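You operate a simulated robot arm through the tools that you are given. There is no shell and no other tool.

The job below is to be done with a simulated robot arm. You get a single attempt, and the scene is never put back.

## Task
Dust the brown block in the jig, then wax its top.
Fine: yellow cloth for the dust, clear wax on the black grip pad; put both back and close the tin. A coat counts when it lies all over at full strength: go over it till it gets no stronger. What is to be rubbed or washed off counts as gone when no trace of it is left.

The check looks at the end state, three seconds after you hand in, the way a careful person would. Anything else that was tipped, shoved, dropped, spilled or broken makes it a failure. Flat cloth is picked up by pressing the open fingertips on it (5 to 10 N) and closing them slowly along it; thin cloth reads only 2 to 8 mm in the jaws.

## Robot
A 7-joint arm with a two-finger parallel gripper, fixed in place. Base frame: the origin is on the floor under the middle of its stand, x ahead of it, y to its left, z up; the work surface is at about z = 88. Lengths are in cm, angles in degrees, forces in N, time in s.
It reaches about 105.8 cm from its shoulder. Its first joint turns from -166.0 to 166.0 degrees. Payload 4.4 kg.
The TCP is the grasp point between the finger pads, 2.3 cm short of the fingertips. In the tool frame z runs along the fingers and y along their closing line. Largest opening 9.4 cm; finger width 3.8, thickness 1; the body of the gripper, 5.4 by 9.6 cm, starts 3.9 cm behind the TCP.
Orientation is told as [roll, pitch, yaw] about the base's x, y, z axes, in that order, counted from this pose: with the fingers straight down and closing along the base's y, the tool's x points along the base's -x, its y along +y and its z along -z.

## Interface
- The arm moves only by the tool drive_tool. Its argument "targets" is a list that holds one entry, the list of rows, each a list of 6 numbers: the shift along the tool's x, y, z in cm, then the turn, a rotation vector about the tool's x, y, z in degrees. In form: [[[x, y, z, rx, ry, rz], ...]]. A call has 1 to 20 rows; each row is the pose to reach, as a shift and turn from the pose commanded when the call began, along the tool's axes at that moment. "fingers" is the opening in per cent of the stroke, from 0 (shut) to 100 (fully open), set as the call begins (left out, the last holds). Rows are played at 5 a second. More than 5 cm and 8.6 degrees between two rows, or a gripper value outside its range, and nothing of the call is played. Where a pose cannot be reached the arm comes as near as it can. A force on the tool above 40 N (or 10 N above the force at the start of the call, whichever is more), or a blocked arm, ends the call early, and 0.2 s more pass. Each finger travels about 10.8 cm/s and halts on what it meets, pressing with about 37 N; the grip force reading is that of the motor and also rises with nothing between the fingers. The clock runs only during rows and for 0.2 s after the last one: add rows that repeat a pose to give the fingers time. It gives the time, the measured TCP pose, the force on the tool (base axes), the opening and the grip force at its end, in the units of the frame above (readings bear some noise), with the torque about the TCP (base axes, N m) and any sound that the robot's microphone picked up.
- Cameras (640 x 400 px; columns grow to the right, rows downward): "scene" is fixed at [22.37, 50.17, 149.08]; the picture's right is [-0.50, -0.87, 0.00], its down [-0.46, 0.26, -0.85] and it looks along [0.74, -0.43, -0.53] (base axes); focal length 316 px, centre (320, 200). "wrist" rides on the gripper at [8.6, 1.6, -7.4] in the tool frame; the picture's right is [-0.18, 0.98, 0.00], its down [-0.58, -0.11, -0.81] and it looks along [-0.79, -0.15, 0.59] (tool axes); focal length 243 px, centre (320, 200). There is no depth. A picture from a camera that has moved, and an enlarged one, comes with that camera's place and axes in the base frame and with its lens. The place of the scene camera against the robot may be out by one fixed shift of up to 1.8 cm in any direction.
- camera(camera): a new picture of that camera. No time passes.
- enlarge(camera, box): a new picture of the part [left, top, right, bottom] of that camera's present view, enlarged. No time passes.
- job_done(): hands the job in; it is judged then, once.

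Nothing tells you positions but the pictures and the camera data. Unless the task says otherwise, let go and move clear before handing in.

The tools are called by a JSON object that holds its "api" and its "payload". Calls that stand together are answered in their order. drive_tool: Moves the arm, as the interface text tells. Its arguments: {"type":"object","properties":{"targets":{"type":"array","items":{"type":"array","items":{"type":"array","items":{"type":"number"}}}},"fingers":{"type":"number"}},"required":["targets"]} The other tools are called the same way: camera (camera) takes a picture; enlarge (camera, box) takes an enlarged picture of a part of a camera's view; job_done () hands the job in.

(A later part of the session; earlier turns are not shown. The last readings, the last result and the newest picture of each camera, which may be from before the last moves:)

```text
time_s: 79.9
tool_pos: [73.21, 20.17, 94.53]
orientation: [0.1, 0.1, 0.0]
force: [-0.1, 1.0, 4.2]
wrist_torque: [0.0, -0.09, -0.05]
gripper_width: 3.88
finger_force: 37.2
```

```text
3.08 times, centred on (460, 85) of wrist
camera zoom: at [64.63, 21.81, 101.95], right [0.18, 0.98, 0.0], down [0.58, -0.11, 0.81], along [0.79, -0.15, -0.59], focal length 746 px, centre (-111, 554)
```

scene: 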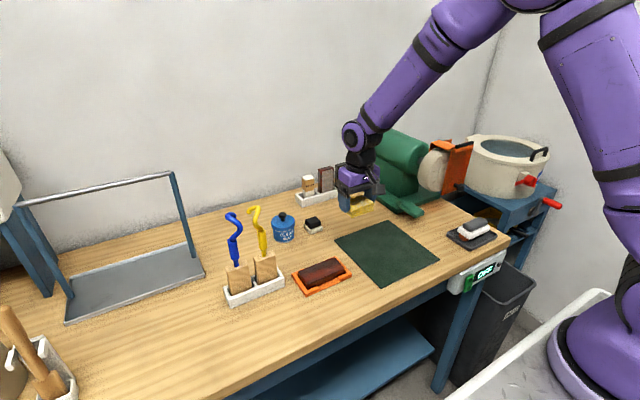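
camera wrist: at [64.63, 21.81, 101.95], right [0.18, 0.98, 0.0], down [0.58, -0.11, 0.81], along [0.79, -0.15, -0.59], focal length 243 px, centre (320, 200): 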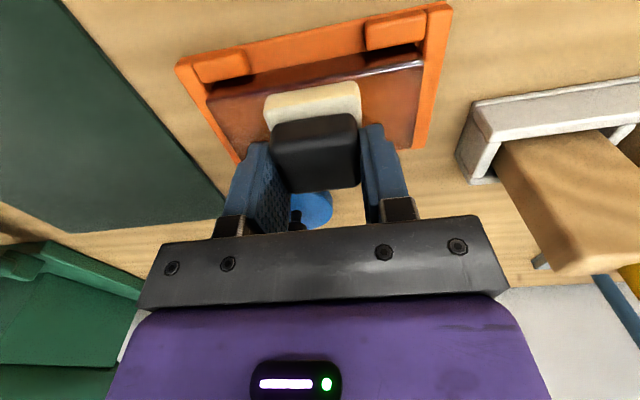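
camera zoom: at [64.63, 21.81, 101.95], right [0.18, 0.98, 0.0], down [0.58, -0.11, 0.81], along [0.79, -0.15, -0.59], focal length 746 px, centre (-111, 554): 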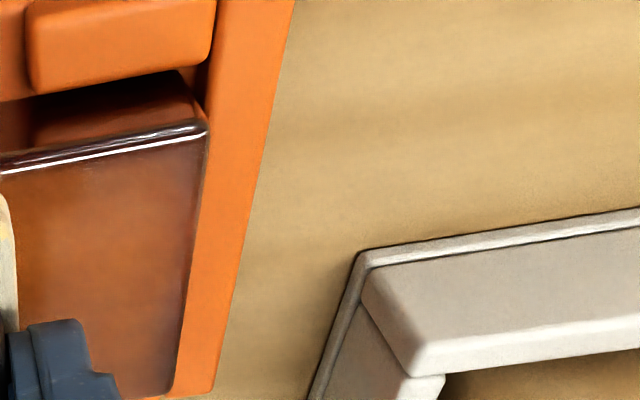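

The amber coat is stronger in the middle and weaker near the edges. I lift aside to see the whole top (smaller steps this time).

{"api": "drive_tool", "payload": {"targets": [[[0, 0, -0.5, 0, 0, 0], [0, 0, -3, 0, 0, 0], [2, -2, -6, 0, 0, 0], [4, -5, -9, 0, 0, 0], [6, -8.5, -11, 0, 0, 0], [8, -11.5, -12, 0, 0, 0], [8, -11.5, -12, 0, 0, 0]]], "fingers": 30}}

{"api": "enlarge", "payload": {"camera": "scene", "box": [285, 245, 360, 300]}}

{"api": "camera", "payload": {"camera": "wrist"}}

{"api": "enlarge", "payload": {"camera": "wrist", "box": [360, 20, 560, 150]}}

```text
time_s: 81.5
tool_pos: [65.25, 8.73, 106.28]
orientation: [0.2, 0.2, 0.1]
force: [0.0, -0.1, -0.6]
wrist_torque: [0.02, 0.02, -0.01]
gripper_width: 3.89
finger_force: 37.5
```

```text
7.27 times, centred on (322, 272) of scene
camera zoom: at [22.37, 50.17, 149.08], right [-0.5, -0.87, 0.0], down [-0.46, 0.26, -0.85], along [0.74, -0.43, -0.53], focal length 2301 px, centre (302, -327)
```

zoom: 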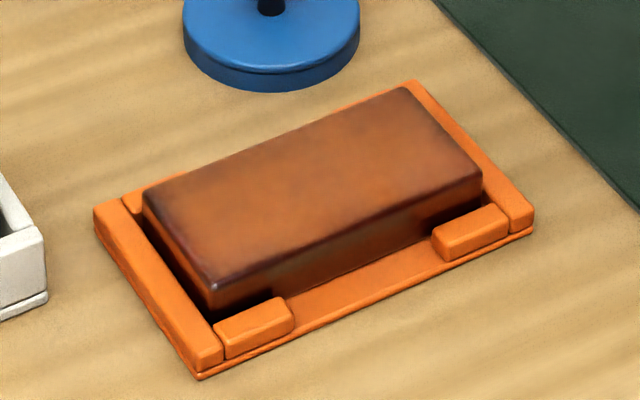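

```text
taken
camera wrist: at [56.65, 10.25, 113.86], right [0.18, 0.98, 0.0], down [0.58, -0.11, 0.8], along [0.79, -0.15, -0.59], focal length 243 px, centre (320, 200)
```

wrist: 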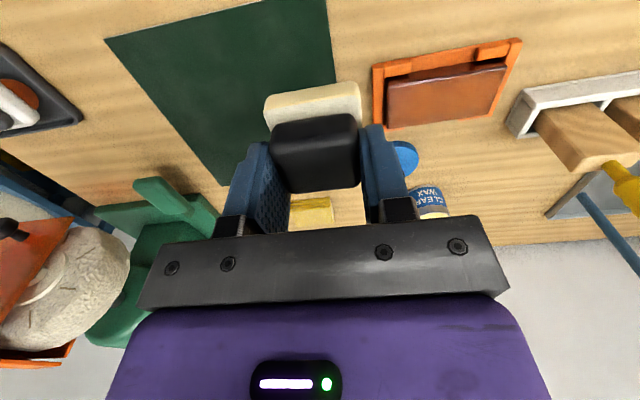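

```text
3.08 times, centred on (460, 85) of wrist
camera zoom: at [56.65, 10.25, 113.86], right [0.18, 0.98, 0.0], down [0.58, -0.11, 0.8], along [0.79, -0.15, -0.59], focal length 746 px, centre (-111, 554)
```

zoom: 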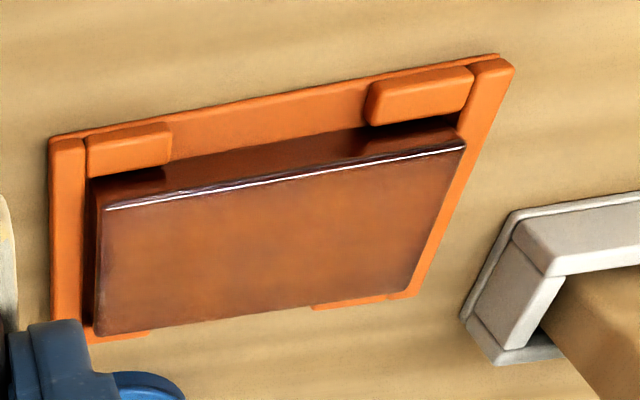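

The coat covers the top but is thinner at the borders. I go back to the tin for fresh wax, then work the edges more.

{"api": "drive_tool", "payload": {"targets": [[[-3.5, 1.6, 0, 0, 0, 0], [-7, 3.3, 0, 0, 0, 0], [-10.5, 4.9, 0, 0, 0, 0], [-14, 6.5, 0, 0, 0, 0], [-17.5, 8.2, 0, 0, 0, 0], [-21, 9.8, 0, 0, 0, 0], [-24.5, 11.4, 0, 0, 0, 0], [-28.1, 13.1, 0, 0, 0, 0], [-28.1, 13.1, 4, 0, 0, 0], [-28.1, 13.1, 7, 0, 0, 0], [-28.1, 13.1, 8, 0, 0, 0], [-28.1, 13.1, 8, 0, 0, 0]]], "fingers": 30}}

{"api": "enlarge", "payload": {"camera": "wrist", "box": [220, 0, 440, 200]}}

{"api": "enlarge", "payload": {"camera": "scene", "box": [255, 180, 325, 245]}}

```text
time_s: 84.1
tool_pos: [93.3, 21.63, 98.37]
orientation: [0.1, 0.1, -0.1]
force: [-0.4, -0.2, -0.4]
wrist_torque: [-0.02, 0.04, 0.01]
gripper_width: 3.87
finger_force: 37.0
```

```text
2.00 times, centred on (330, 100) of wrist
camera zoom: at [84.75, 23.42, 105.9], right [0.18, 0.98, 0.0], down [0.58, -0.11, 0.81], along [0.79, -0.15, -0.59], focal length 485 px, centre (300, 400)
```

zoom: 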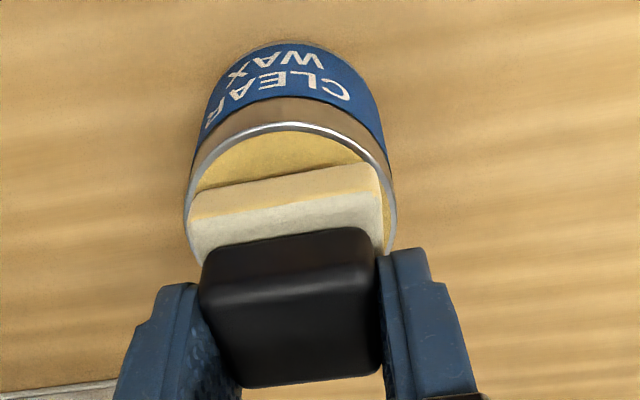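

```text
6.15 times, centred on (290, 212) of scene
camera zoom: at [22.37, 50.17, 149.08], right [-0.5, -0.87, 0.0], down [-0.46, 0.26, -0.85], along [0.74, -0.43, -0.53], focal length 1947 px, centre (505, 123)
```

zoom: 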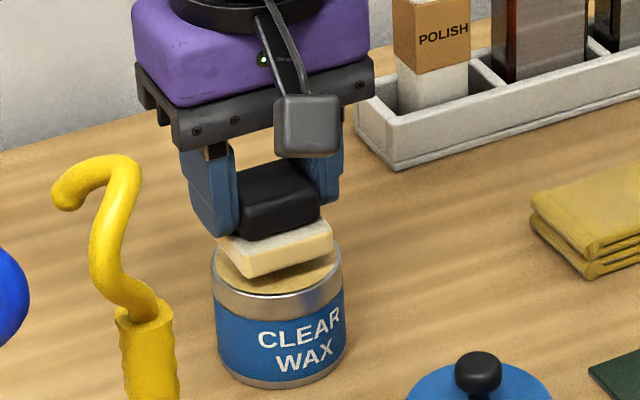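

{"api": "drive_tool", "payload": {"targets": [[[0, 0, 0.4, 0, 0, 0], [0, 0, 0.7, 0, 0, 0], [0, 0, 0.7, 0, 0, 0]]], "fingers": 30}}

{"api": "drive_tool", "payload": {"targets": [[[0, 0, 0.05, 0, 0, 0], [0, 0, 0.1, 0, 0, 0], [0, 0, 0.1, 0, 0, 0]]], "fingers": 30}}

```text
time_s: 84.9
tool_pos: [93.19, 21.72, 97.69]
orientation: [0.1, 0.1, 0.0]
force: [0.0, -0.3, -0.5]
wrist_torque: [0.04, 0.02, 0.01]
gripper_width: 3.93
finger_force: 36.7
```

```text
time_s: 85.7
tool_pos: [93.26, 21.72, 97.62]
orientation: [0.1, 0.1, 0.0]
force: [0.1, -0.1, 0.3]
wrist_torque: [0.0, -0.06, 0.01]
gripper_width: 3.88
finger_force: 37.2
```

{"api": "drive_tool", "payload": {"targets": [[[0, 0, 0.05, 0, 0, 0], [0, 0, 0.1, 0, 0, 0], [0, 0, 0.1, 0, 0, 0]]], "fingers": 30}}

```text
time_s: 86.5
tool_pos: [93.36, 21.77, 97.5]
orientation: [0.0, 0.1, 0.1]
force: [-0.1, -0.1, 0.5]
wrist_torque: [-0.05, -0.07, 0.01]
gripper_width: 3.9
finger_force: 36.5
```

{"api": "drive_tool", "payload": {"targets": [[[0, 0, 0.04, 0, 0, 0], [0, 0, 0.08, 0, 0, 0], [0, 0, 0.08, 0, 0, 0]]], "fingers": 30}}

```text
time_s: 87.3
tool_pos: [93.23, 21.72, 97.43]
orientation: [0.1, 0.1, 0.0]
force: [2.2, 0.1, 7.1]
wrist_torque: [-0.08, -0.01, 0.01]
gripper_width: 3.89
finger_force: 37.1
```

7 N on the wax. I hold briefly, lift, and go back over the block.

{"api": "drive_tool", "payload": {"targets": [[[0, 0, 0, 0, 0, 0], [0, 0, 0, 0, 0, 0], [0, 0, -1, 0, 0, 0], [0, 0, -4, 0, 0, 0], [4, -0.3, -5, 0, 0, 0], [8, -0.6, -5, 0, 0, 0], [12, -1, -5, 0, 0, 0], [16, -1.3, -5, 0, 0, 0], [20.2, -1.55, -5, 0, 0, 0], [20.2, -1.55, -2, 0, 0, 0], [20.2, -1.55, 1, 0, 0, 0], [20.2, -1.55, 2.4, 0, 0, 0], [20.2, -1.55, 2.4, 0, 0, 0]]], "fingers": 30}}

{"api": "enlarge", "payload": {"camera": "scene", "box": [255, 180, 365, 300]}}

```text
time_s: 90.1
tool_pos: [73.09, 20.28, 95.11]
orientation: [0.1, 0.1, 0.0]
force: [-0.3, 0.0, 0.1]
wrist_torque: [-0.01, 0.03, 0.01]
gripper_width: 3.9
finger_force: 37.5
```

```text
3.33 times, centred on (310, 240) of scene
camera zoom: at [22.37, 50.17, 149.08], right [-0.5, -0.87, 0.0], down [-0.46, 0.26, -0.85], along [0.74, -0.43, -0.53], focal length 1055 px, centre (353, 67)
```

zoom: 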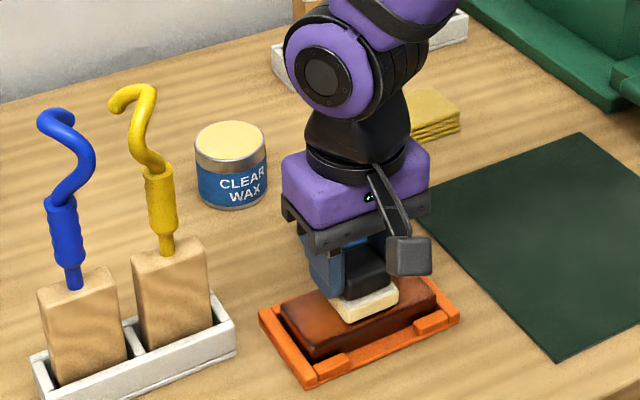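

{"api": "drive_tool", "payload": {"targets": [[[0, 0, 0.3, 0, 0, 0], [0, 0, 0.5, 0, 0, 0], [0, 0, 0.5, 0, 0, 0]]], "fingers": 30}}

{"api": "drive_tool", "payload": {"targets": [[[0, 0, 0.05, 0, 0, 0], [0, 0, 0.08, 0, 0, 0], [0, 0, 0.08, 0, 0, 0]]], "fingers": 30}}

```text
time_s: 90.9
tool_pos: [73.06, 20.29, 94.57]
orientation: [0.1, 0.1, 0.0]
force: [-0.1, 0.0, -0.6]
wrist_torque: [0.05, 0.02, 0.0]
gripper_width: 3.89
finger_force: 37.2
```

```text
time_s: 91.7
tool_pos: [72.95, 20.17, 94.55]
orientation: [0.1, 0.1, -0.1]
force: [0.8, -0.4, 4.9]
wrist_torque: [-0.06, -0.06, 0.05]
gripper_width: 3.87
finger_force: 36.9
```

At 5 N in the centre, I press a touch more and make perimeter loops with the pad overhanging the edges a bit.

{"api": "drive_tool", "payload": {"targets": [[[0.7, 0, 0.04, 0, 0, 0], [1.3, 1.4, 0.04, 0, 0, 0], [1.3, 2.8, 0.04, 0, 0, 0], [1.3, 4.2, 0.04, 0, 0, 0], [0, 4.2, 0.04, 0, 0, 0], [-1.3, 4.2, 0.04, 0, 0, 0], [-1.3, 2.8, 0.04, 0, 0, 0], [-1.3, 1.4, 0.04, 0, 0, 0], [-1.3, 0, 0.04, 0, 0, 0], [-1.3, -1.4, 0.04, 0, 0, 0], [-1.3, -2.8, 0.04, 0, 0, 0], [-1.3, -4.2, 0.04, 0, 0, 0], [0, -4.2, 0.04, 0, 0, 0], [1.3, -4.2, 0.04, 0, 0, 0], [1.3, -2.8, 0.04, 0, 0, 0], [1.3, -1.4, 0.04, 0, 0, 0], [1.3, 0, 0.04, 0, 0, 0], [1.3, 1.4, 0.04, 0, 0, 0], [1.3, 2.8, 0.04, 0, 0, 0], [1.3, 4.2, 0.04, 0, 0, 0]]], "fingers": 30}}

{"api": "enlarge", "payload": {"camera": "scene", "box": [275, 225, 365, 300]}}

```text
time_s: 95.9
tool_pos: [71.68, 24.38, 94.51]
orientation: [0.0, 0.1, -0.1]
force: [-0.8, 0.4, 1.6]
wrist_torque: [-0.01, 0.01, 0.01]
gripper_width: 3.89
finger_force: 36.9
```

```text
5.33 times, centred on (320, 262) of scene
camera zoom: at [22.37, 50.17, 149.08], right [-0.5, -0.87, 0.0], down [-0.46, 0.26, -0.85], along [0.74, -0.43, -0.53], focal length 1687 px, centre (320, -133)
```

zoom: 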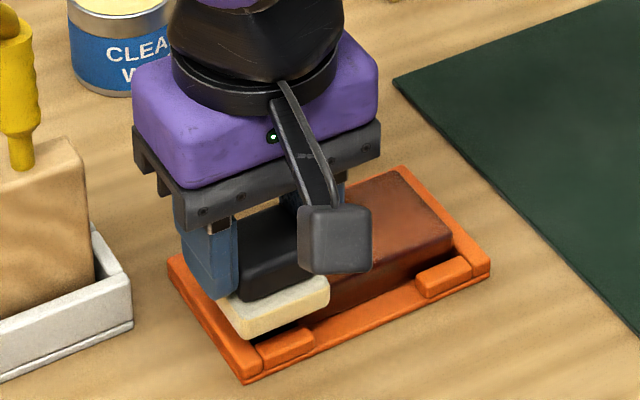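

{"api": "drive_tool", "payload": {"targets": [[[0, 0, 0.04, 0, 0, 0], [0, 0, 0.05, 0, 0, 0], [0, 0, 0.05, 0, 0, 0]]], "fingers": 30}}

```text
time_s: 96.7
tool_pos: [71.85, 24.41, 94.46]
orientation: [0.1, 0.1, 0.0]
force: [0.0, 0.9, 5.8]
wrist_torque: [0.0, -0.02, 0.02]
gripper_width: 3.91
finger_force: 37.0
```

{"api": "drive_tool", "payload": {"targets": [[[0, 0, 0.03, 0, 0, 0], [-1.3, 0, 0.03, 0, 0, 0], [-2.6, 0, 0.03, 0, 0, 0], [-2.6, -1.4, 0.02, 0, 0, 0], [-2.6, -2.8, 0, 0, 0, 0], [-2.6, -4.2, -0.02, 0, 0, 0], [-2.6, -5.6, -0.02, 0, 0, 0], [-2.6, -7.0, -0.01, 0, 0, 0], [-2.6, -8.4, 0, 0, 0, 0], [-1.3, -8.4, 0, 0, 0, 0], [0, -8.4, 0, 0, 0, 0], [0, -7, -0.01, 0, 0, 0], [0, -5.6, -0.02, 0, 0, 0], [0, -4.2, -0.02, 0, 0, 0], [0, -2.8, 0, 0, 0, 0], [0, -1.4, 0.02, 0, 0, 0], [0, 0, 0.03, 0, 0, 0], [-1.3, 0, 0.03, 0, 0, 0], [-2.6, 0, 0.03, 0, 0, 0], [-2.6, -1.4, 0.02, 0, 0, 0]]], "fingers": 30}}

{"api": "drive_tool", "payload": {"targets": [[[0, -1.4, -0.02, 0, 0, 0], [0, -2.8, -0.04, 0, 0, 0], [0, -4.2, -0.04, 0, 0, 0], [0, -5.6, -0.03, 0, 0, 0], [0, -7, -0.02, 0, 0, 0], [0, -7, -0.02, 0, 0, 0]]], "fingers": 30}}

```text
time_s: 100.9
tool_pos: [74.47, 22.98, 94.5]
orientation: [0.1, -0.1, 0.1]
force: [0.4, 5.5, 14.9]
wrist_torque: [0.19, 0.09, -0.07]
gripper_width: 3.89
finger_force: 37.4
```

```text
time_s: 102.3
tool_pos: [74.38, 16.08, 94.41]
orientation: [0.2, 0.0, 0.1]
force: [1.0, 4.8, 17.6]
wrist_torque: [0.22, 0.09, -0.01]
gripper_width: 3.9
finger_force: 37.3
```

The forces ran about 15–17 N along the edges. I lift aside to inspect the coat.

{"api": "drive_tool", "payload": {"targets": [[[0, 0, -0.5, 0, 0, 0], [0, 0, -3, 0, 0, 0], [3, -1.5, -6, 0, 0, 0], [6, -3.5, -9, 0, 0, 0], [8.5, -5.5, -11, 0, 0, 0], [9.2, -7.4, -12, 0, 0, 0], [9.2, -7.4, -12, 0, 0, 0]]], "fingers": 30}}

{"api": "enlarge", "payload": {"camera": "scene", "box": [285, 245, 360, 300]}}

{"api": "enlarge", "payload": {"camera": "wrist", "box": [360, 20, 560, 150]}}

```text
time_s: 103.9
tool_pos: [65.19, 8.48, 106.38]
orientation: [0.1, 0.1, 0.0]
force: [0.0, -0.7, 0.5]
wrist_torque: [0.02, 0.0, 0.02]
gripper_width: 3.89
finger_force: 36.8
```

```text
7.27 times, centred on (322, 272) of scene
camera zoom: at [22.37, 50.17, 149.08], right [-0.5, -0.87, 0.0], down [-0.46, 0.26, -0.85], along [0.74, -0.43, -0.53], focal length 2301 px, centre (302, -327)
```

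zoom: 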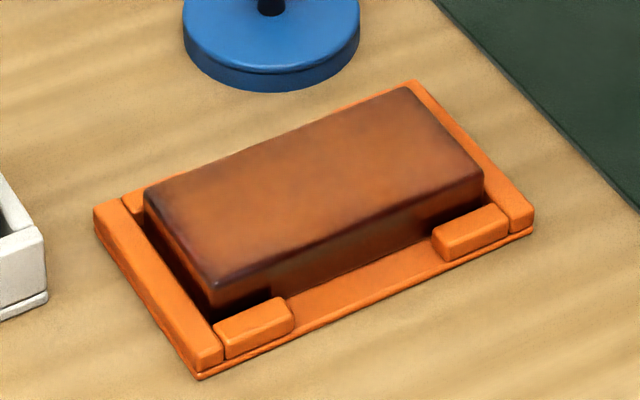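

```text
3.08 times, centred on (460, 85) of wrist
camera zoom: at [56.62, 10.13, 113.81], right [0.18, 0.98, 0.0], down [0.58, -0.11, 0.8], along [0.79, -0.15, -0.59], focal length 746 px, centre (-111, 554)
```

zoom: 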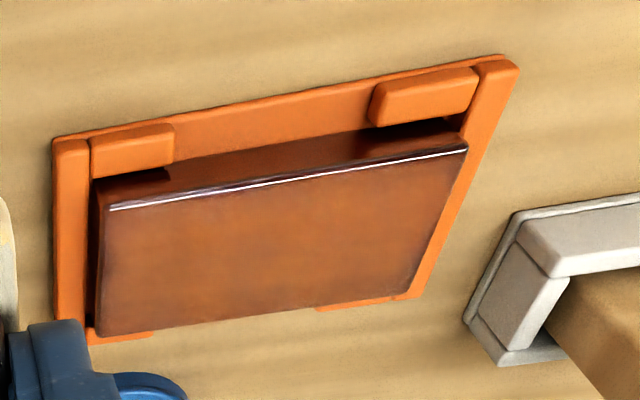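

{"api": "enlarge", "payload": {"camera": "scene", "box": [300, 253, 344, 285]}}

{"api": "enlarge", "payload": {"camera": "wrist", "box": [380, 55, 520, 135]}}

```text
12.50 times, centred on (322, 269) of scene
camera zoom: at [22.37, 50.17, 149.08], right [-0.5, -0.87, 0.0], down [-0.46, 0.26, -0.85], along [0.74, -0.43, -0.53], focal length 3955 px, centre (295, -662)
```

zoom: 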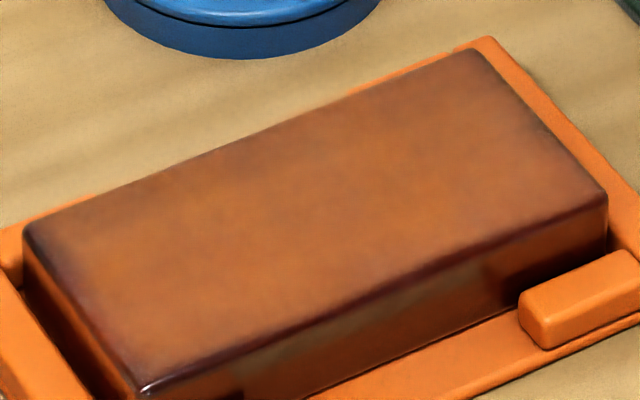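

```text
4.57 times, centred on (450, 95) of wrist
camera zoom: at [56.62, 10.13, 113.81], right [0.18, 0.98, 0.0], down [0.58, -0.11, 0.8], along [0.79, -0.15, -0.59], focal length 1109 px, centre (-274, 680)
```

zoom: 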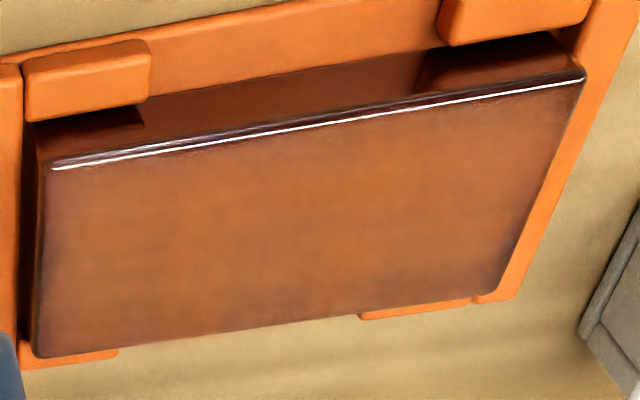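

The borders and corners are still a little thinner. I take more wax and go over it again.

{"api": "drive_tool", "payload": {"targets": [[[-3.5, 1.6, 0, 0, 0, 0], [-7, 3.3, 0, 0, 0, 0], [-10.5, 4.9, 0, 0, 0, 0], [-14, 6.5, 0, 0, 0, 0], [-17.5, 8.2, 0, 0, 0, 0], [-21, 9.8, 0, 0, 0, 0], [-24.5, 11.4, 0, 0, 0, 0], [-28.05, 13.2, 0, 0, 0, 0], [-28.05, 13.2, 4, 0, 0, 0], [-28.05, 13.2, 7, 0, 0, 0], [-28.05, 13.2, 8.5, 0, 0, 0], [-28.05, 13.2, 8.5, 0, 0, 0]]], "fingers": 30}}

{"api": "drive_tool", "payload": {"targets": [[[0, 0, 0.2, 0, 0, 0], [0, 0, 0.35, 0, 0, 0], [0, 0, 0.35, 0, 0, 0]]], "fingers": 30}}

```text
time_s: 106.5
tool_pos: [93.17, 21.76, 97.88]
orientation: [0.1, 0.1, 0.0]
force: [-0.4, 0.3, -0.9]
wrist_torque: [0.0, 0.03, 0.0]
gripper_width: 3.92
finger_force: 37.0
```

```text
time_s: 107.3
tool_pos: [93.19, 21.94, 97.52]
orientation: [0.1, 0.1, 0.0]
force: [0.2, -0.3, 0.1]
wrist_torque: [-0.04, 0.01, 0.0]
gripper_width: 3.92
finger_force: 37.3
```

{"api": "drive_tool", "payload": {"targets": [[[0, 0, 0.05, 0, 0, 0], [0, 0, 0.09, 0, 0, 0], [0, 0, 0.09, 0, 0, 0]]], "fingers": 30}}

```text
time_s: 108.1
tool_pos: [93.3, 21.87, 97.43]
orientation: [0.1, 0.1, 0.0]
force: [-1.0, 1.2, 4.9]
wrist_torque: [-0.04, 0.02, -0.03]
gripper_width: 3.89
finger_force: 36.5
```

{"api": "drive_tool", "payload": {"targets": [[[0, 0, 0.03, 0, 0, 0], [0, 0, 0.03, 0, 0, 0], [0, 0, 0.03, 0, 0, 0], [0, 0, -1, 0, 0, 0], [0, 0, -4, 0, 0, 0], [4, -0.3, -5, 0, 0, 0], [8, -0.6, -5, 0, 0, 0], [12, -1, -5, 0, 0, 0], [16, -1.3, -5, 0, 0, 0], [20.2, -1.65, -5, 0, 0, 0], [20.2, -1.65, -2, 0, 0, 0], [20.2, -1.65, 1, 0, 0, 0], [20.2, -1.65, 2.8, 0, 0, 0], [20.2, -1.65, 2.8, 0, 0, 0]]], "fingers": 30}}

{"api": "drive_tool", "payload": {"targets": [[[0, 0, 0.08, 0, 0, 0], [0, 0, 0.13, 0, 0, 0], [0, 0, 0.13, 0, 0, 0]]], "fingers": 30}}

```text
time_s: 111.1
tool_pos: [72.92, 20.29, 94.63]
orientation: [0.0, 0.2, 0.0]
force: [-0.4, 0.7, -0.7]
wrist_torque: [0.02, 0.02, 0.0]
gripper_width: 3.9
finger_force: 36.8
```

```text
time_s: 111.9
tool_pos: [72.94, 20.17, 94.45]
orientation: [0.2, 0.1, 0.1]
force: [0.7, -0.1, 3.0]
wrist_torque: [-0.02, -0.08, 0.0]
gripper_width: 3.88
finger_force: 36.9
```

Contact at 3 N. I now run perimeter loops with a bit more pressure and wider reach.

{"api": "drive_tool", "payload": {"targets": [[[1.4, 0, 0.05, 0, 0, 0], [1.4, 1.5, 0.06, 0, 0, 0], [1.4, 3.0, 0.07, 0, 0, 0], [1.4, 4.6, 0.09, 0, 0, 0], [0, 4.6, 0.09, 0, 0, 0], [-1.6, 4.6, 0.09, 0, 0, 0], [-1.6, 3, 0.07, 0, 0, 0], [-1.6, 1.5, 0.06, 0, 0, 0], [-1.6, 0, 0.05, 0, 0, 0], [-1.6, -1.5, 0.05, 0, 0, 0], [-1.6, -3, 0.06, 0, 0, 0], [-1.6, -4.6, 0.07, 0, 0, 0], [0, -4.6, 0.07, 0, 0, 0], [1.4, -4.6, 0.07, 0, 0, 0], [1.4, -3, 0.06, 0, 0, 0], [1.4, -1.5, 0.05, 0, 0, 0], [1.4, 0, 0.05, 0, 0, 0], [1.4, 1.5, 0.06, 0, 0, 0], [1.4, 3, 0.07, 0, 0, 0], [1.4, 4.6, 0.09, 0, 0, 0]]], "fingers": 30}}

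{"api": "drive_tool", "payload": {"targets": [[[0, 0, 0, 0, 0, 0], [-1.4, 0, 0, 0, 0, 0], [-3.0, 0, 0, 0, 0, 0], [-3.0, -1.5, -0.02, 0, 0, 0], [-3.0, -3.1, -0.03, 0, 0, 0], [-3.0, -4.6, -0.04, 0, 0, 0], [-3.0, -6.1, -0.04, 0, 0, 0], [-3.0, -7.6, -0.03, 0, 0, 0], [-3.0, -9.2, -0.02, 0, 0, 0], [-1.5, -9.2, -0.02, 0, 0, 0], [0, -9.2, -0.02, 0, 0, 0], [0, -7.6, -0.03, 0, 0, 0], [0, -6.1, -0.04, 0, 0, 0], [0, -4.6, -0.04, 0, 0, 0], [0, -3.1, -0.03, 0, 0, 0], [0, -1.5, -0.02, 0, 0, 0], [0, 0, 0, 0, 0, 0], [-1.4, 0, 0, 0, 0, 0], [-1.4, -1.5, -0.02, 0, 0, 0], [-1.4, -3.1, -0.03, 0, 0, 0]]], "fingers": 30}}

```text
time_s: 116.1
tool_pos: [71.49, 24.74, 94.58]
orientation: [0.1, 0.1, -0.1]
force: [-1.0, -1.6, 9.3]
wrist_torque: [-0.21, -0.05, -0.01]
gripper_width: 3.92
finger_force: 37.1
```

```text
time_s: 120.3
tool_pos: [73.05, 21.75, 94.49]
orientation: [0.1, -0.1, 0.1]
force: [0.4, 2.2, 8.0]
wrist_torque: [0.08, -0.03, 0.01]
gripper_width: 3.88
finger_force: 36.9
```

{"api": "drive_tool", "payload": {"targets": [[[0, -1.5, -0.01, 0, 0, 0], [0, -3.0, -0.01, 0, 0, 0], [0, -4.5, 0, 0, 0, 0], [0, -6.0, 0.01, 0, 0, 0], [0.8, -6.0, 0.01, 0, 0, 0], [0.8, -4.5, 0, 0, 0, 0], [0.8, -3.0, -0.01, 0, 0, 0], [0.8, -1.5, -0.01, 0, 0, 0], [0.8, 0, 0, 0, 0, 0], [0.8, 1.5, 0.01, 0, 0, 0], [0.8, 3.0, 0.03, 0, 0, 0], [-0.8, 3.0, 0.03, 0, 0, 0], [-0.8, 1.5, 0.01, 0, 0, 0], [-0.8, 0, 0, 0, 0, 0], [-0.8, -1.5, -0.01, 0, 0, 0], [-0.8, -3.0, -0.01, 0, 0, 0], [-0.8, -4.5, 0, 0, 0, 0], [-0.8, -6.0, 0.01, 0, 0, 0], [-0.8, -6.0, -1.5, 0, 0, 0], [-0.8, -6.0, -4.5, 0, 0, 0]]], "fingers": 30}}

{"api": "drive_tool", "payload": {"targets": [[[3, -1.5, -2, 0, 0, 0], [6, -4, -4, 0, 0, 0], [8.5, -7, -6, 0, 0, 0], [8.5, -7.2, -7.4, 0, 0, 0], [8.5, -7.2, -7.4, 0, 0, 0]]], "fingers": 30}}

{"api": "enlarge", "payload": {"camera": "scene", "box": [300, 253, 344, 285]}}

{"api": "enlarge", "payload": {"camera": "wrist", "box": [380, 55, 520, 135]}}

{"api": "enlarge", "payload": {"camera": "scene", "box": [285, 245, 360, 300]}}

```text
time_s: 124.5
tool_pos: [73.83, 15.75, 98.93]
orientation: [0.2, 0.3, -0.1]
force: [0.3, 0.0, -0.3]
wrist_torque: [0.0, 0.01, 0.0]
gripper_width: 3.89
finger_force: 37.0
```

```text
time_s: 125.7
tool_pos: [65.33, 8.33, 106.36]
orientation: [0.2, 0.1, 0.0]
force: [-0.4, 0.3, 0.4]
wrist_torque: [-0.05, 0.0, 0.02]
gripper_width: 3.89
finger_force: 36.8
```

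```text
12.50 times, centred on (322, 269) of scene
camera zoom: at [22.37, 50.17, 149.08], right [-0.5, -0.87, 0.0], down [-0.46, 0.26, -0.85], along [0.74, -0.43, -0.53], focal length 3955 px, centre (295, -662)
```

zoom: 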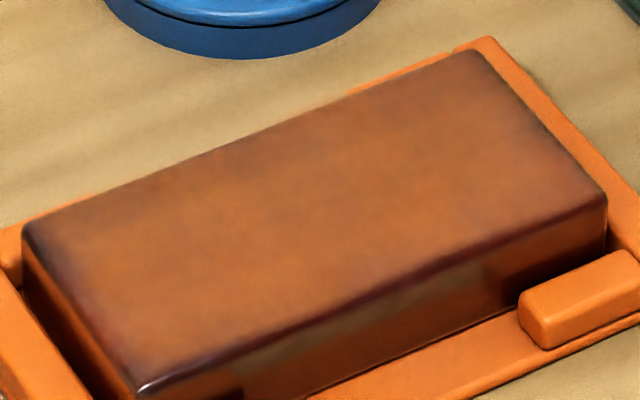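

```text
4.57 times, centred on (450, 95) of wrist
camera zoom: at [56.8, 10.07, 113.83], right [0.18, 0.98, 0.0], down [0.58, -0.11, 0.81], along [0.79, -0.15, -0.59], focal length 1109 px, centre (-274, 680)
```

zoom: 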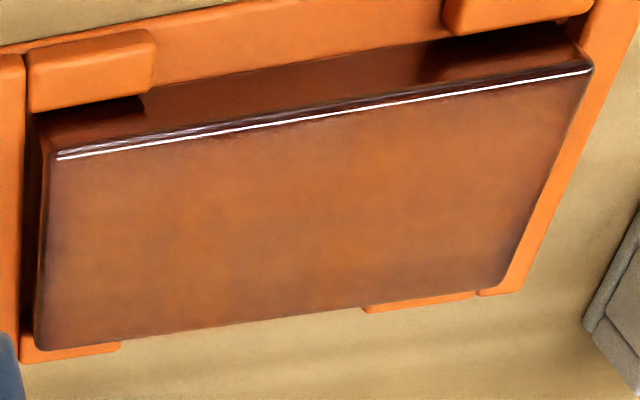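

```text
7.27 times, centred on (322, 272) of scene
camera zoom: at [22.37, 50.17, 149.08], right [-0.5, -0.87, 0.0], down [-0.46, 0.26, -0.85], along [0.74, -0.43, -0.53], focal length 2301 px, centre (302, -327)
```

zoom: 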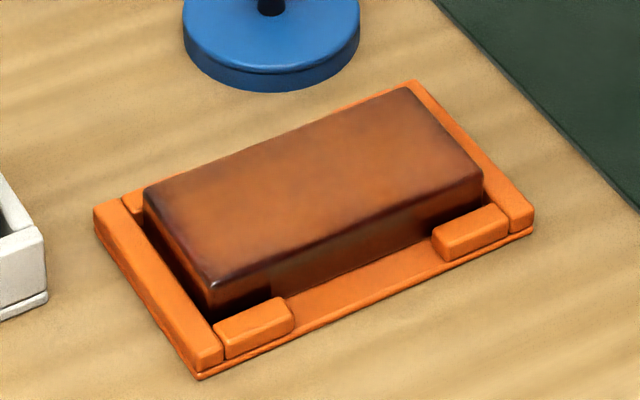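

The middle looks saturated, while a narrow band at the borders stays darker. I test whether it still gains strength by rubbing with the pad centred closer to the edges, beginning with the left end.

{"api": "drive_tool", "payload": {"targets": [[[-1.5, 3.3, 0, 0, 0, 0], [-3, 6.6, 0, 0, 0, 0], [-4.6, 10, 0, 0, 0, 0], [-6.2, 13.3, 1, 0, 0, 0], [-7.7, 16.5, 3, 0, 0, 0], [-7.7, 16.5, 7, 0, 0, 0], [-7.7, 16.5, 10, 0, 0, 0], [-7.7, 16.5, 11.3, 0, 0, 0], [-7.7, 16.5, 11.3, 0, 0, 0]]], "fingers": 30}}

{"api": "enlarge", "payload": {"camera": "wrist", "box": [100, 0, 500, 220]}}

{"api": "enlarge", "payload": {"camera": "scene", "box": [255, 210, 365, 300]}}

```text
time_s: 127.7
tool_pos: [73.01, 24.98, 95.02]
orientation: [0.1, 0.0, 0.1]
force: [-0.1, -0.2, 0.1]
wrist_torque: [-0.01, 0.02, -0.01]
gripper_width: 3.88
finger_force: 36.9
```

```text
1.60 times, centred on (300, 110) of wrist
camera zoom: at [64.45, 26.65, 102.52], right [0.18, 0.98, 0.0], down [0.58, -0.11, 0.81], along [0.79, -0.15, -0.59], focal length 388 px, centre (352, 344)
```

zoom: 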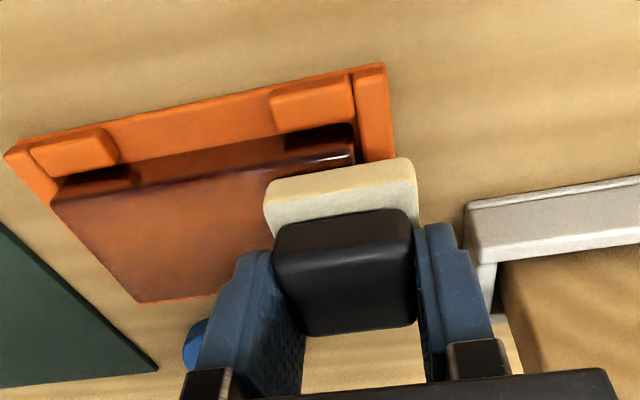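

```text
4.44 times, centred on (310, 255) of scene
camera zoom: at [22.37, 50.17, 149.08], right [-0.5, -0.87, 0.0], down [-0.46, 0.26, -0.85], along [0.74, -0.43, -0.53], focal length 1406 px, centre (364, -44)
```

zoom: 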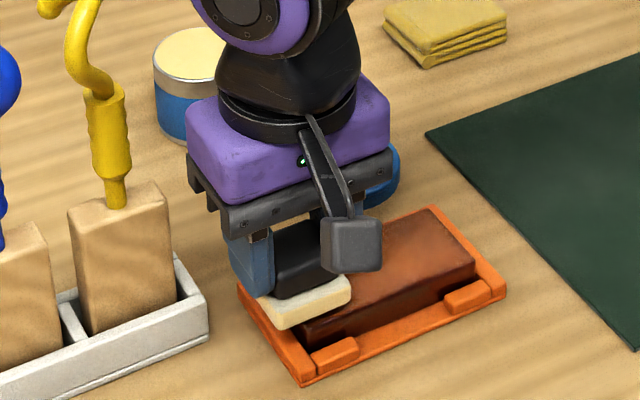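

{"api": "drive_tool", "payload": {"targets": [[[0, 0, 0.3, 0, 0, 0], [0, 0, 0.45, 0, 0, 0], [0, 0, 0.45, 0, 0, 0]]], "fingers": 30}}

{"api": "drive_tool", "payload": {"targets": [[[0, 0, 0.05, 0, 0, 0], [0, 0, 0.08, 0, 0, 0], [0, 0, 0.08, 0, 0, 0]]], "fingers": 30}}

```text
time_s: 128.5
tool_pos: [73.06, 24.95, 94.69]
orientation: [0.1, 0.1, 0.0]
force: [0.9, 0.4, 0.3]
wrist_torque: [0.01, -0.01, -0.03]
gripper_width: 3.91
finger_force: 37.0
```

```text
time_s: 129.3
tool_pos: [73.04, 24.95, 94.6]
orientation: [0.2, 0.1, 0.0]
force: [0.6, 0.4, -0.2]
wrist_torque: [-0.01, -0.03, -0.03]
gripper_width: 3.9
finger_force: 37.1
```

{"api": "drive_tool", "payload": {"targets": [[[0, 0, 0.06, 0, 0, 0], [0, 0, 0.1, 0, 0, 0], [0, 0, 0.1, 0, 0, 0]]], "fingers": 30}}

```text
time_s: 130.1
tool_pos: [73.03, 24.81, 94.43]
orientation: [0.1, 0.1, 0.1]
force: [-1.6, -0.6, 9.5]
wrist_torque: [-0.14, 0.03, 0.01]
gripper_width: 3.85
finger_force: 36.9
```

9.5 N here. I sweep back and forth across the left end several times.

{"api": "drive_tool", "payload": {"targets": [[[1.0, 0, 0, 0, 0, 0], [1.8, 0, 0, 0, 0, 0], [0.8, 0, 0, 0, 0, 0], [-0.4, 0, 0, 0, 0, 0], [-1.8, 0, 0, 0, 0, 0], [-0.6, 0, 0, 0, 0, 0], [0.6, 0, 0, 0, 0, 0], [1.8, 0, 0, 0, 0, 0], [1.8, -0.6, 0, 0, 0, 0], [0.6, -0.6, 0, 0, 0, 0], [-0.6, -0.6, 0, 0, 0, 0], [-1.8, -0.6, 0, 0, 0, 0], [-1.8, 0, 0, 0, 0, 0], [-0.6, 0, 0, 0, 0, 0], [0.6, 0, 0, 0, 0, 0], [1.8, 0, 0, 0, 0, 0], [0.6, 0, 0, 0, 0, 0], [-0.6, 0, 0, 0, 0, 0], [-1.8, 0, 0, 0, 0, 0], [-1.8, -1.2, 0, 0, 0, 0]]], "fingers": 30}}

{"api": "drive_tool", "payload": {"targets": [[[0, 0, -0.5, 0, 0, 0], [0, 0, -3, 0, 0, 0], [0, -3, -6, 0, 0, 0], [0, -7, -8, 0, 0, 0], [0, -11, -9, 0, 0, 0], [2, -15, -10, 0, 0, 0], [5, -16, -11, 0, 0, 0], [9, -16, -11.5, 0, 0, 0], [9, -16, -11.5, 0, 0, 0]]], "fingers": 30}}

{"api": "enlarge", "payload": {"camera": "scene", "box": [300, 253, 344, 285]}}

{"api": "enlarge", "payload": {"camera": "wrist", "box": [380, 55, 520, 135]}}

```text
time_s: 134.3
tool_pos: [75.02, 23.83, 94.52]
orientation: [0.0, 0.0, 0.1]
force: [1.4, 1.2, 5.9]
wrist_torque: [0.05, 0.01, 0.02]
gripper_width: 3.88
finger_force: 37.4
```

```text
time_s: 136.3
tool_pos: [65.82, 7.8, 105.79]
orientation: [0.1, 0.1, 0.0]
force: [0.0, -0.5, -0.4]
wrist_torque: [0.02, 0.01, -0.04]
gripper_width: 3.86
finger_force: 36.9
```

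```text
12.50 times, centred on (322, 269) of scene
camera zoom: at [22.37, 50.17, 149.08], right [-0.5, -0.87, 0.0], down [-0.46, 0.26, -0.85], along [0.74, -0.43, -0.53], focal length 3955 px, centre (295, -662)
```

zoom: 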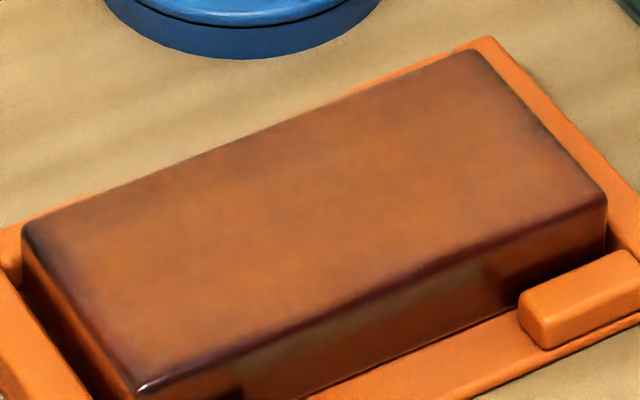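

```text
4.57 times, centred on (450, 95) of wrist
camera zoom: at [57.34, 9.38, 113.29], right [0.18, 0.98, 0.0], down [0.58, -0.11, 0.81], along [0.79, -0.15, -0.59], focal length 1109 px, centre (-274, 680)
```

zoom: 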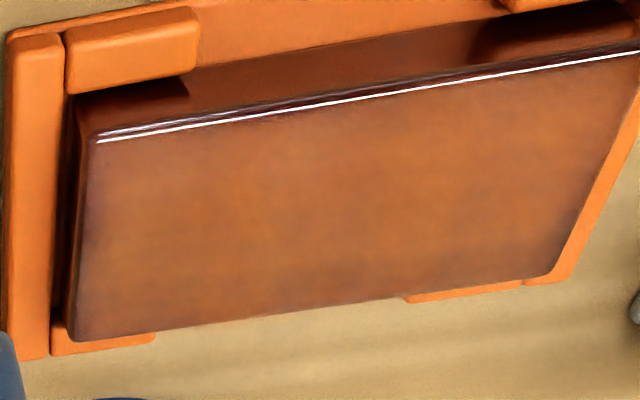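

It looks the same as before, but the pad may have run low on wax. To be sure, I take fresh wax once more and repeat on ends and edges before comparing.

{"api": "drive_tool", "payload": {"targets": [[[-3.4, 1.7, 0, 0, 0, 0], [-6.9, 3.5, 0, 0, 0, 0], [-10.3, 5.2, 0, 0, 0, 0], [-13.7, 7, 0, 0, 0, 0], [-17.2, 8.7, 0, 0, 0, 0], [-20.6, 10.5, 0, 0, 0, 0], [-24, 12.2, 0, 0, 0, 0], [-27.46, 13.95, 0, 0, 0, 0], [-27.46, 13.95, 4, 0, 0, 0], [-27.46, 13.95, 6.5, 0, 0, 0], [-27.46, 13.95, 8, 0, 0, 0], [-27.46, 13.95, 8, 0, 0, 0]]], "fingers": 30}}

{"api": "drive_tool", "payload": {"targets": [[[0, 0, 0.15, 0, 0, 0], [0, 0, 0.3, 0, 0, 0], [0, 0, 0.3, 0, 0, 0]]], "fingers": 30}}

```text
time_s: 138.9
tool_pos: [93.34, 21.73, 97.9]
orientation: [0.1, 0.1, 0.0]
force: [-0.6, 0.3, 0.1]
wrist_torque: [-0.02, 0.02, 0.01]
gripper_width: 3.88
finger_force: 36.9
```

```text
time_s: 139.7
tool_pos: [93.27, 21.81, 97.61]
orientation: [0.1, 0.1, -0.1]
force: [-0.6, -0.1, 0.1]
wrist_torque: [-0.01, -0.01, 0.02]
gripper_width: 3.88
finger_force: 37.1
```

{"api": "drive_tool", "payload": {"targets": [[[0, 0, 0.08, 0, 0, 0], [0, 0, 0.15, 0, 0, 0], [0, 0, 0.15, 0, 0, 0]]], "fingers": 30}}

```text
time_s: 140.5
tool_pos: [93.31, 21.67, 97.62]
orientation: [0.1, 0.0, 0.1]
force: [-0.7, 0.4, 3.5]
wrist_torque: [-0.01, -0.04, 0.01]
gripper_width: 3.89
finger_force: 37.7
```

{"api": "drive_tool", "payload": {"targets": [[[0, 0, 0.03, 0, 0, 0], [0, 0, 0.04, 0, 0, 0], [0, 0, 0.04, 0, 0, 0], [0, 0, 0.04, 0, 0, 0], [0, 0, 0.04, 0, 0, 0], [0, 0, -1, 0, 0, 0], [0, 0, -4, 0, 0, 0], [0, 0, -5.5, 0, 0, 0], [0, 0, -5.5, 0, 0, 0]]], "fingers": 30}}

{"api": "enlarge", "payload": {"camera": "scene", "box": [255, 180, 325, 245]}}

```text
time_s: 142.5
tool_pos: [93.36, 21.81, 103.04]
orientation: [0.1, 0.1, 0.0]
force: [-0.5, -0.2, 0.2]
wrist_torque: [-0.02, -0.01, 0.0]
gripper_width: 3.86
finger_force: 36.8
```

```text
6.15 times, centred on (290, 212) of scene
camera zoom: at [22.37, 50.17, 149.08], right [-0.5, -0.87, 0.0], down [-0.46, 0.26, -0.85], along [0.74, -0.43, -0.53], focal length 1947 px, centre (505, 123)
```

zoom: 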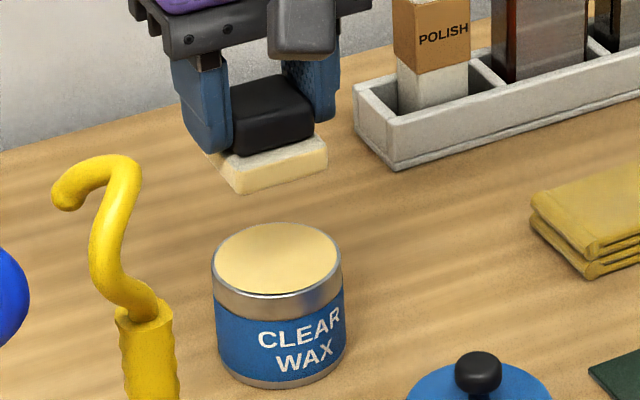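

Fresh wax is on. I return to the left end of the block, keeping clear of the hooks.

{"api": "drive_tool", "payload": {"targets": [[[4, 0, 0, 0, 0, 0], [8, 0.3, 0, 0, 0, 0], [12, 0.8, 0, 0, 0, 0], [16, 1.6, 0, 0, 0, 0], [20.3, 3.0, 0, 0, 0, 0], [20.3, 3.0, 4, 0, 0, 0], [20.3, 3.0, 7, 0, 0, 0], [20.3, 3.0, 8.3, 0, 0, 0], [20.3, 3.0, 8.3, 0, 0, 0]]], "fingers": 30}}

{"api": "drive_tool", "payload": {"targets": [[[0, 0, 0.1, 0, 0, 0], [0, 0, 0.16, 0, 0, 0], [0, 0, 0.16, 0, 0, 0]]], "fingers": 30}}

```text
time_s: 144.5
tool_pos: [72.87, 24.7, 94.6]
orientation: [0.0, 0.1, 0.1]
force: [0.3, 0.2, 0.4]
wrist_torque: [0.03, 0.0, -0.02]
gripper_width: 3.89
finger_force: 36.5
```

```text
time_s: 145.3
tool_pos: [73.01, 24.75, 94.57]
orientation: [0.1, 0.1, 0.0]
force: [0.3, -0.3, -1.1]
wrist_torque: [0.02, -0.02, 0.0]
gripper_width: 3.88
finger_force: 37.2
```

{"api": "drive_tool", "payload": {"targets": [[[0, 0, 0.06, 0, 0, 0], [0, 0, 0.1, 0, 0, 0], [0, 0, 0.1, 0, 0, 0]]], "fingers": 30}}

```text
time_s: 146.1
tool_pos: [73.02, 24.68, 94.45]
orientation: [0.1, 0.0, -0.1]
force: [-1.0, -0.3, 12.4]
wrist_torque: [-0.13, 0.07, 0.05]
gripper_width: 3.86
finger_force: 37.0
```

{"api": "drive_tool", "payload": {"targets": [[[0.9, 0.1, 0, 0, 0, 0], [1.8, 0.1, 0, 0, 0, 0], [0.6, 0.1, 0, 0, 0, 0], [-0.6, 0.1, 0, 0, 0, 0], [-1.8, 0.1, 0, 0, 0, 0], [-0.6, 0.1, 0, 0, 0, 0], [0.6, 0.1, 0, 0, 0, 0], [1.8, 0.1, 0, 0, 0, 0], [0.6, 0.1, 0, 0, 0, 0], [-0.6, 0.1, 0, 0, 0, 0], [-1.8, 0.1, 0, 0, 0, 0], [-1.8, -1.3, -0.01, 0, 0, 0], [-1.8, -2.6, -0.02, 0, 0, 0], [-1.8, -3.9, -0.03, 0, 0, 0], [-1.8, -5.2, -0.03, 0, 0, 0], [-1.8, -6.5, -0.02, 0, 0, 0], [-1.8, -7.8, -0.01, 0, 0, 0], [-1.8, -9.3, 0, 0, 0, 0], [-0.6, -9.3, 0, 0, 0, 0], [0.6, -9.3, 0, 0, 0, 0]]], "fingers": 30}}

{"api": "drive_tool", "payload": {"targets": [[[1.2, 0, 0, 0, 0, 0], [0, 0, 0, 0, 0, 0], [-1.2, 0, 0, 0, 0, 0], [-2.4, 0, 0, 0, 0, 0], [-1.2, 0, 0, 0, 0, 0], [0, 0, 0, 0, 0, 0], [1.2, 0, 0, 0, 0, 0], [1.2, 1.5, -0.01, 0, 0, 0], [1.2, 2.9, -0.02, 0, 0, 0], [1.2, 4.3, -0.03, 0, 0, 0], [1.2, 5.7, -0.02, 0, 0, 0], [1.2, 7.1, -0.01, 0, 0, 0], [1.2, 8.6, 0, 0, 0, 0], [1.2, 9.4, 0, 0, 0, 0], [0, 9.4, 0, 0, 0, 0], [-1.2, 9.4, 0, 0, 0, 0], [-2.4, 9.4, 0, 0, 0, 0], [-2.4, 8, 0, 0, 0, 0], [-2.4, 6.6, -0.02, 0, 0, 0], [-2.4, 5.2, -0.03, 0, 0, 0]]], "fingers": 30}}

```text
time_s: 150.3
tool_pos: [72.42, 15.37, 94.47]
orientation: [0.0, 0.0, 0.0]
force: [5.6, -2.2, 13.2]
wrist_torque: [0.03, -0.3, -0.03]
gripper_width: 3.88
finger_force: 36.9
```

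```text
time_s: 154.5
tool_pos: [74.77, 20.74, 94.41]
orientation: [0.1, 0.0, 0.1]
force: [0.8, 2.0, 5.7]
wrist_torque: [0.06, -0.03, -0.01]
gripper_width: 3.87
finger_force: 36.5
```

{"api": "drive_tool", "payload": {"targets": [[[0, -1.4, 0, 0, 0, 0], [0, -2.8, 0, 0, 0, 0], [0, -4.2, 0.01, 0, 0, 0], [1.0, -4.2, 0.01, 0, 0, 0], [1.0, -2.8, 0, 0, 0, 0], [1.0, -1.4, 0, 0, 0, 0], [1.0, 0, 0, 0, 0, 0], [1.0, 1.4, 0, 0, 0, 0], [1.0, 2.8, 0.02, 0, 0, 0], [2.4, 2.8, 0.02, 0, 0, 0], [2.4, 1.4, 0, 0, 0, 0], [2.4, 0, 0, 0, 0, 0], [2.4, -1.4, 0, 0, 0, 0], [2.4, -2.8, 0, 0, 0, 0], [2.4, -4.2, 0.01, 0, 0, 0], [1.2, -4.2, 0.01, 0, 0, 0], [1.2, -4.2, -1.5, 0, 0, 0], [1.2, -4.2, -4.5, 0, 0, 0], [1.2, -6.2, -8.5, 0, 0, 0], [3.2, -8.2, -11.5, 0, 0, 0]]], "fingers": 30}}

{"api": "drive_tool", "payload": {"targets": [[[3, -2, 0, 0, 0, 0], [6, -4, 0, 0, 0, 0], [6.1, -4.2, 0, 0, 0, 0]]], "fingers": 30}}

{"api": "enlarge", "payload": {"camera": "scene", "box": [300, 253, 344, 285]}}

{"api": "enlarge", "payload": {"camera": "wrist", "box": [380, 55, 520, 135]}}

{"api": "enlarge", "payload": {"camera": "scene", "box": [285, 245, 360, 300]}}

```text
time_s: 158.7
tool_pos: [71.51, 12.39, 105.9]
orientation: [0.0, 0.1, 0.1]
force: [0.0, 1.0, -0.6]
wrist_torque: [-0.02, 0.03, -0.02]
gripper_width: 3.89
finger_force: 37.1
```

```text
time_s: 159.5
tool_pos: [65.53, 8.06, 105.95]
orientation: [0.1, 0.1, 0.0]
force: [0.7, -0.5, -0.2]
wrist_torque: [-0.01, -0.02, -0.01]
gripper_width: 3.87
finger_force: 37.0
```

```text
12.50 times, centred on (322, 269) of scene
camera zoom: at [22.37, 50.17, 149.08], right [-0.5, -0.87, 0.0], down [-0.46, 0.26, -0.85], along [0.74, -0.43, -0.53], focal length 3955 px, centre (295, -662)
```

zoom: 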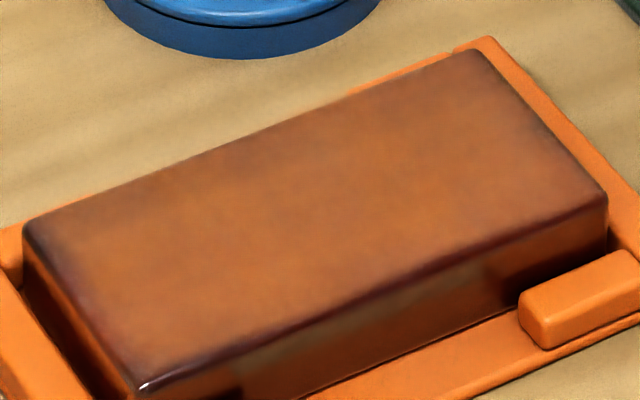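

```text
4.57 times, centred on (450, 95) of wrist
camera zoom: at [57.01, 9.75, 113.38], right [0.18, 0.98, 0.0], down [0.58, -0.11, 0.81], along [0.79, -0.15, -0.59], focal length 1109 px, centre (-274, 680)
```

zoom: 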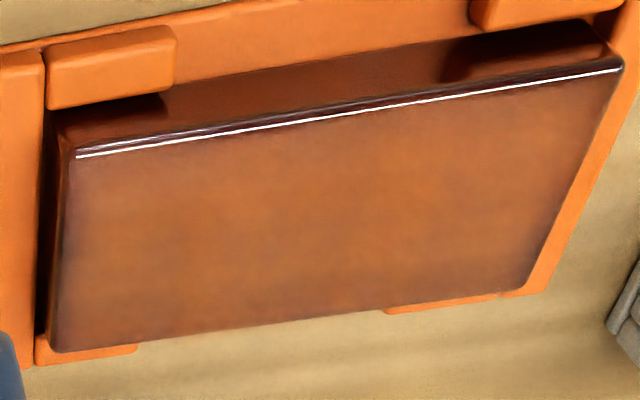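

```text
7.27 times, centred on (322, 272) of scene
camera zoom: at [22.37, 50.17, 149.08], right [-0.5, -0.87, 0.0], down [-0.46, 0.26, -0.85], along [0.74, -0.43, -0.53], focal length 2301 px, centre (302, -327)
```

zoom: 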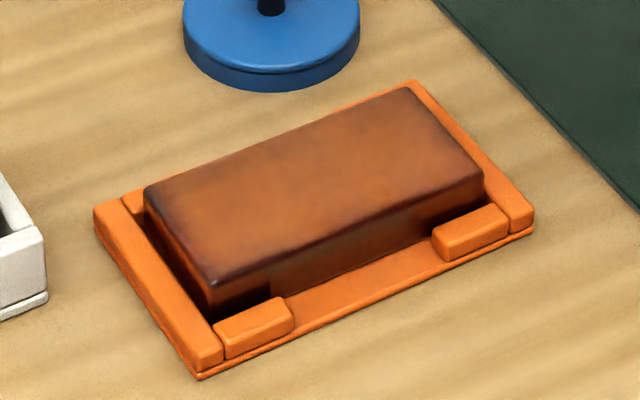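

The look no longer changes in the middle. The narrow fade at the left end may be the rounded edge that a level pad doesn't reach, so I try a slight tilt (4°) there and compare.

{"api": "drive_tool", "payload": {"targets": [[[-1.5, 3.3, 0, 0, 0, 0], [-3, 6.6, 0, 0, 0, 0], [-4.6, 10, 0, 0, 0, 0], [-6.2, 13.3, 1, 0, 0, 0], [-7.5, 16.8, 3, 0, 0, 0], [-7.5, 16.8, 7, 2, 0, 0], [-7.5, 16.8, 9.8, 4, 0, 0], [-7.5, 16.8, 10.9, 4, 0, 0], [-7.5, 16.8, 10.9, 4, 0, 0]]], "fingers": 30}}

{"api": "enlarge", "payload": {"camera": "scene", "box": [275, 225, 365, 300]}}

```text
time_s: 161.5
tool_pos: [72.96, 25.09, 95.08]
orientation: [-4.0, 0.1, 0.1]
force: [-0.4, 0.6, -0.4]
wrist_torque: [0.05, -0.01, 0.0]
gripper_width: 3.9
finger_force: 36.9
```

```text
5.33 times, centred on (320, 262) of scene
camera zoom: at [22.37, 50.17, 149.08], right [-0.5, -0.87, 0.0], down [-0.46, 0.26, -0.85], along [0.74, -0.43, -0.53], focal length 1687 px, centre (320, -133)
```

zoom: 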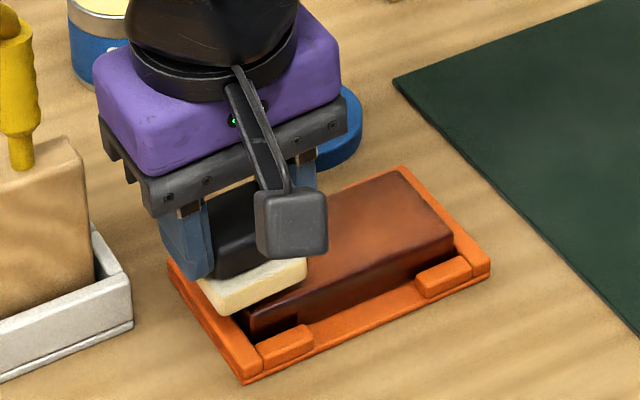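

{"api": "drive_tool", "payload": {"targets": [[[0, 0, 0.25, 0, 0, 0], [0, 0, 0.4, 0, 0, 0], [0, 0, 0.4, 0, 0, 0]]], "fingers": 30}}

{"api": "drive_tool", "payload": {"targets": [[[0, 0, 0.05, 0, 0, 0], [0, 0, 0.07, 0, 0, 0], [0, 0, 0.07, 0, 0, 0]]], "fingers": 30}}

```text
time_s: 162.3
tool_pos: [72.83, 24.9, 94.66]
orientation: [-3.9, 0.1, 0.0]
force: [-0.2, 0.2, -0.3]
wrist_torque: [0.02, -0.01, 0.0]
gripper_width: 3.9
finger_force: 37.1
```

```text
time_s: 163.1
tool_pos: [72.95, 24.86, 94.58]
orientation: [-3.9, 0.1, 0.0]
force: [0.8, 0.6, -0.1]
wrist_torque: [0.01, -0.01, -0.01]
gripper_width: 3.87
finger_force: 37.1
```

{"api": "drive_tool", "payload": {"targets": [[[0, 0, 0.06, 0, 0, 0], [0, 0, 0.1, 0, 0, 0], [0, 0, 0.1, 0, 0, 0]]], "fingers": 30}}

```text
time_s: 163.9
tool_pos: [73.01, 24.93, 94.59]
orientation: [-3.9, 0.1, 0.1]
force: [-0.4, -0.3, 3.1]
wrist_torque: [0.0, 0.03, 0.01]
gripper_width: 3.91
finger_force: 37.0
```

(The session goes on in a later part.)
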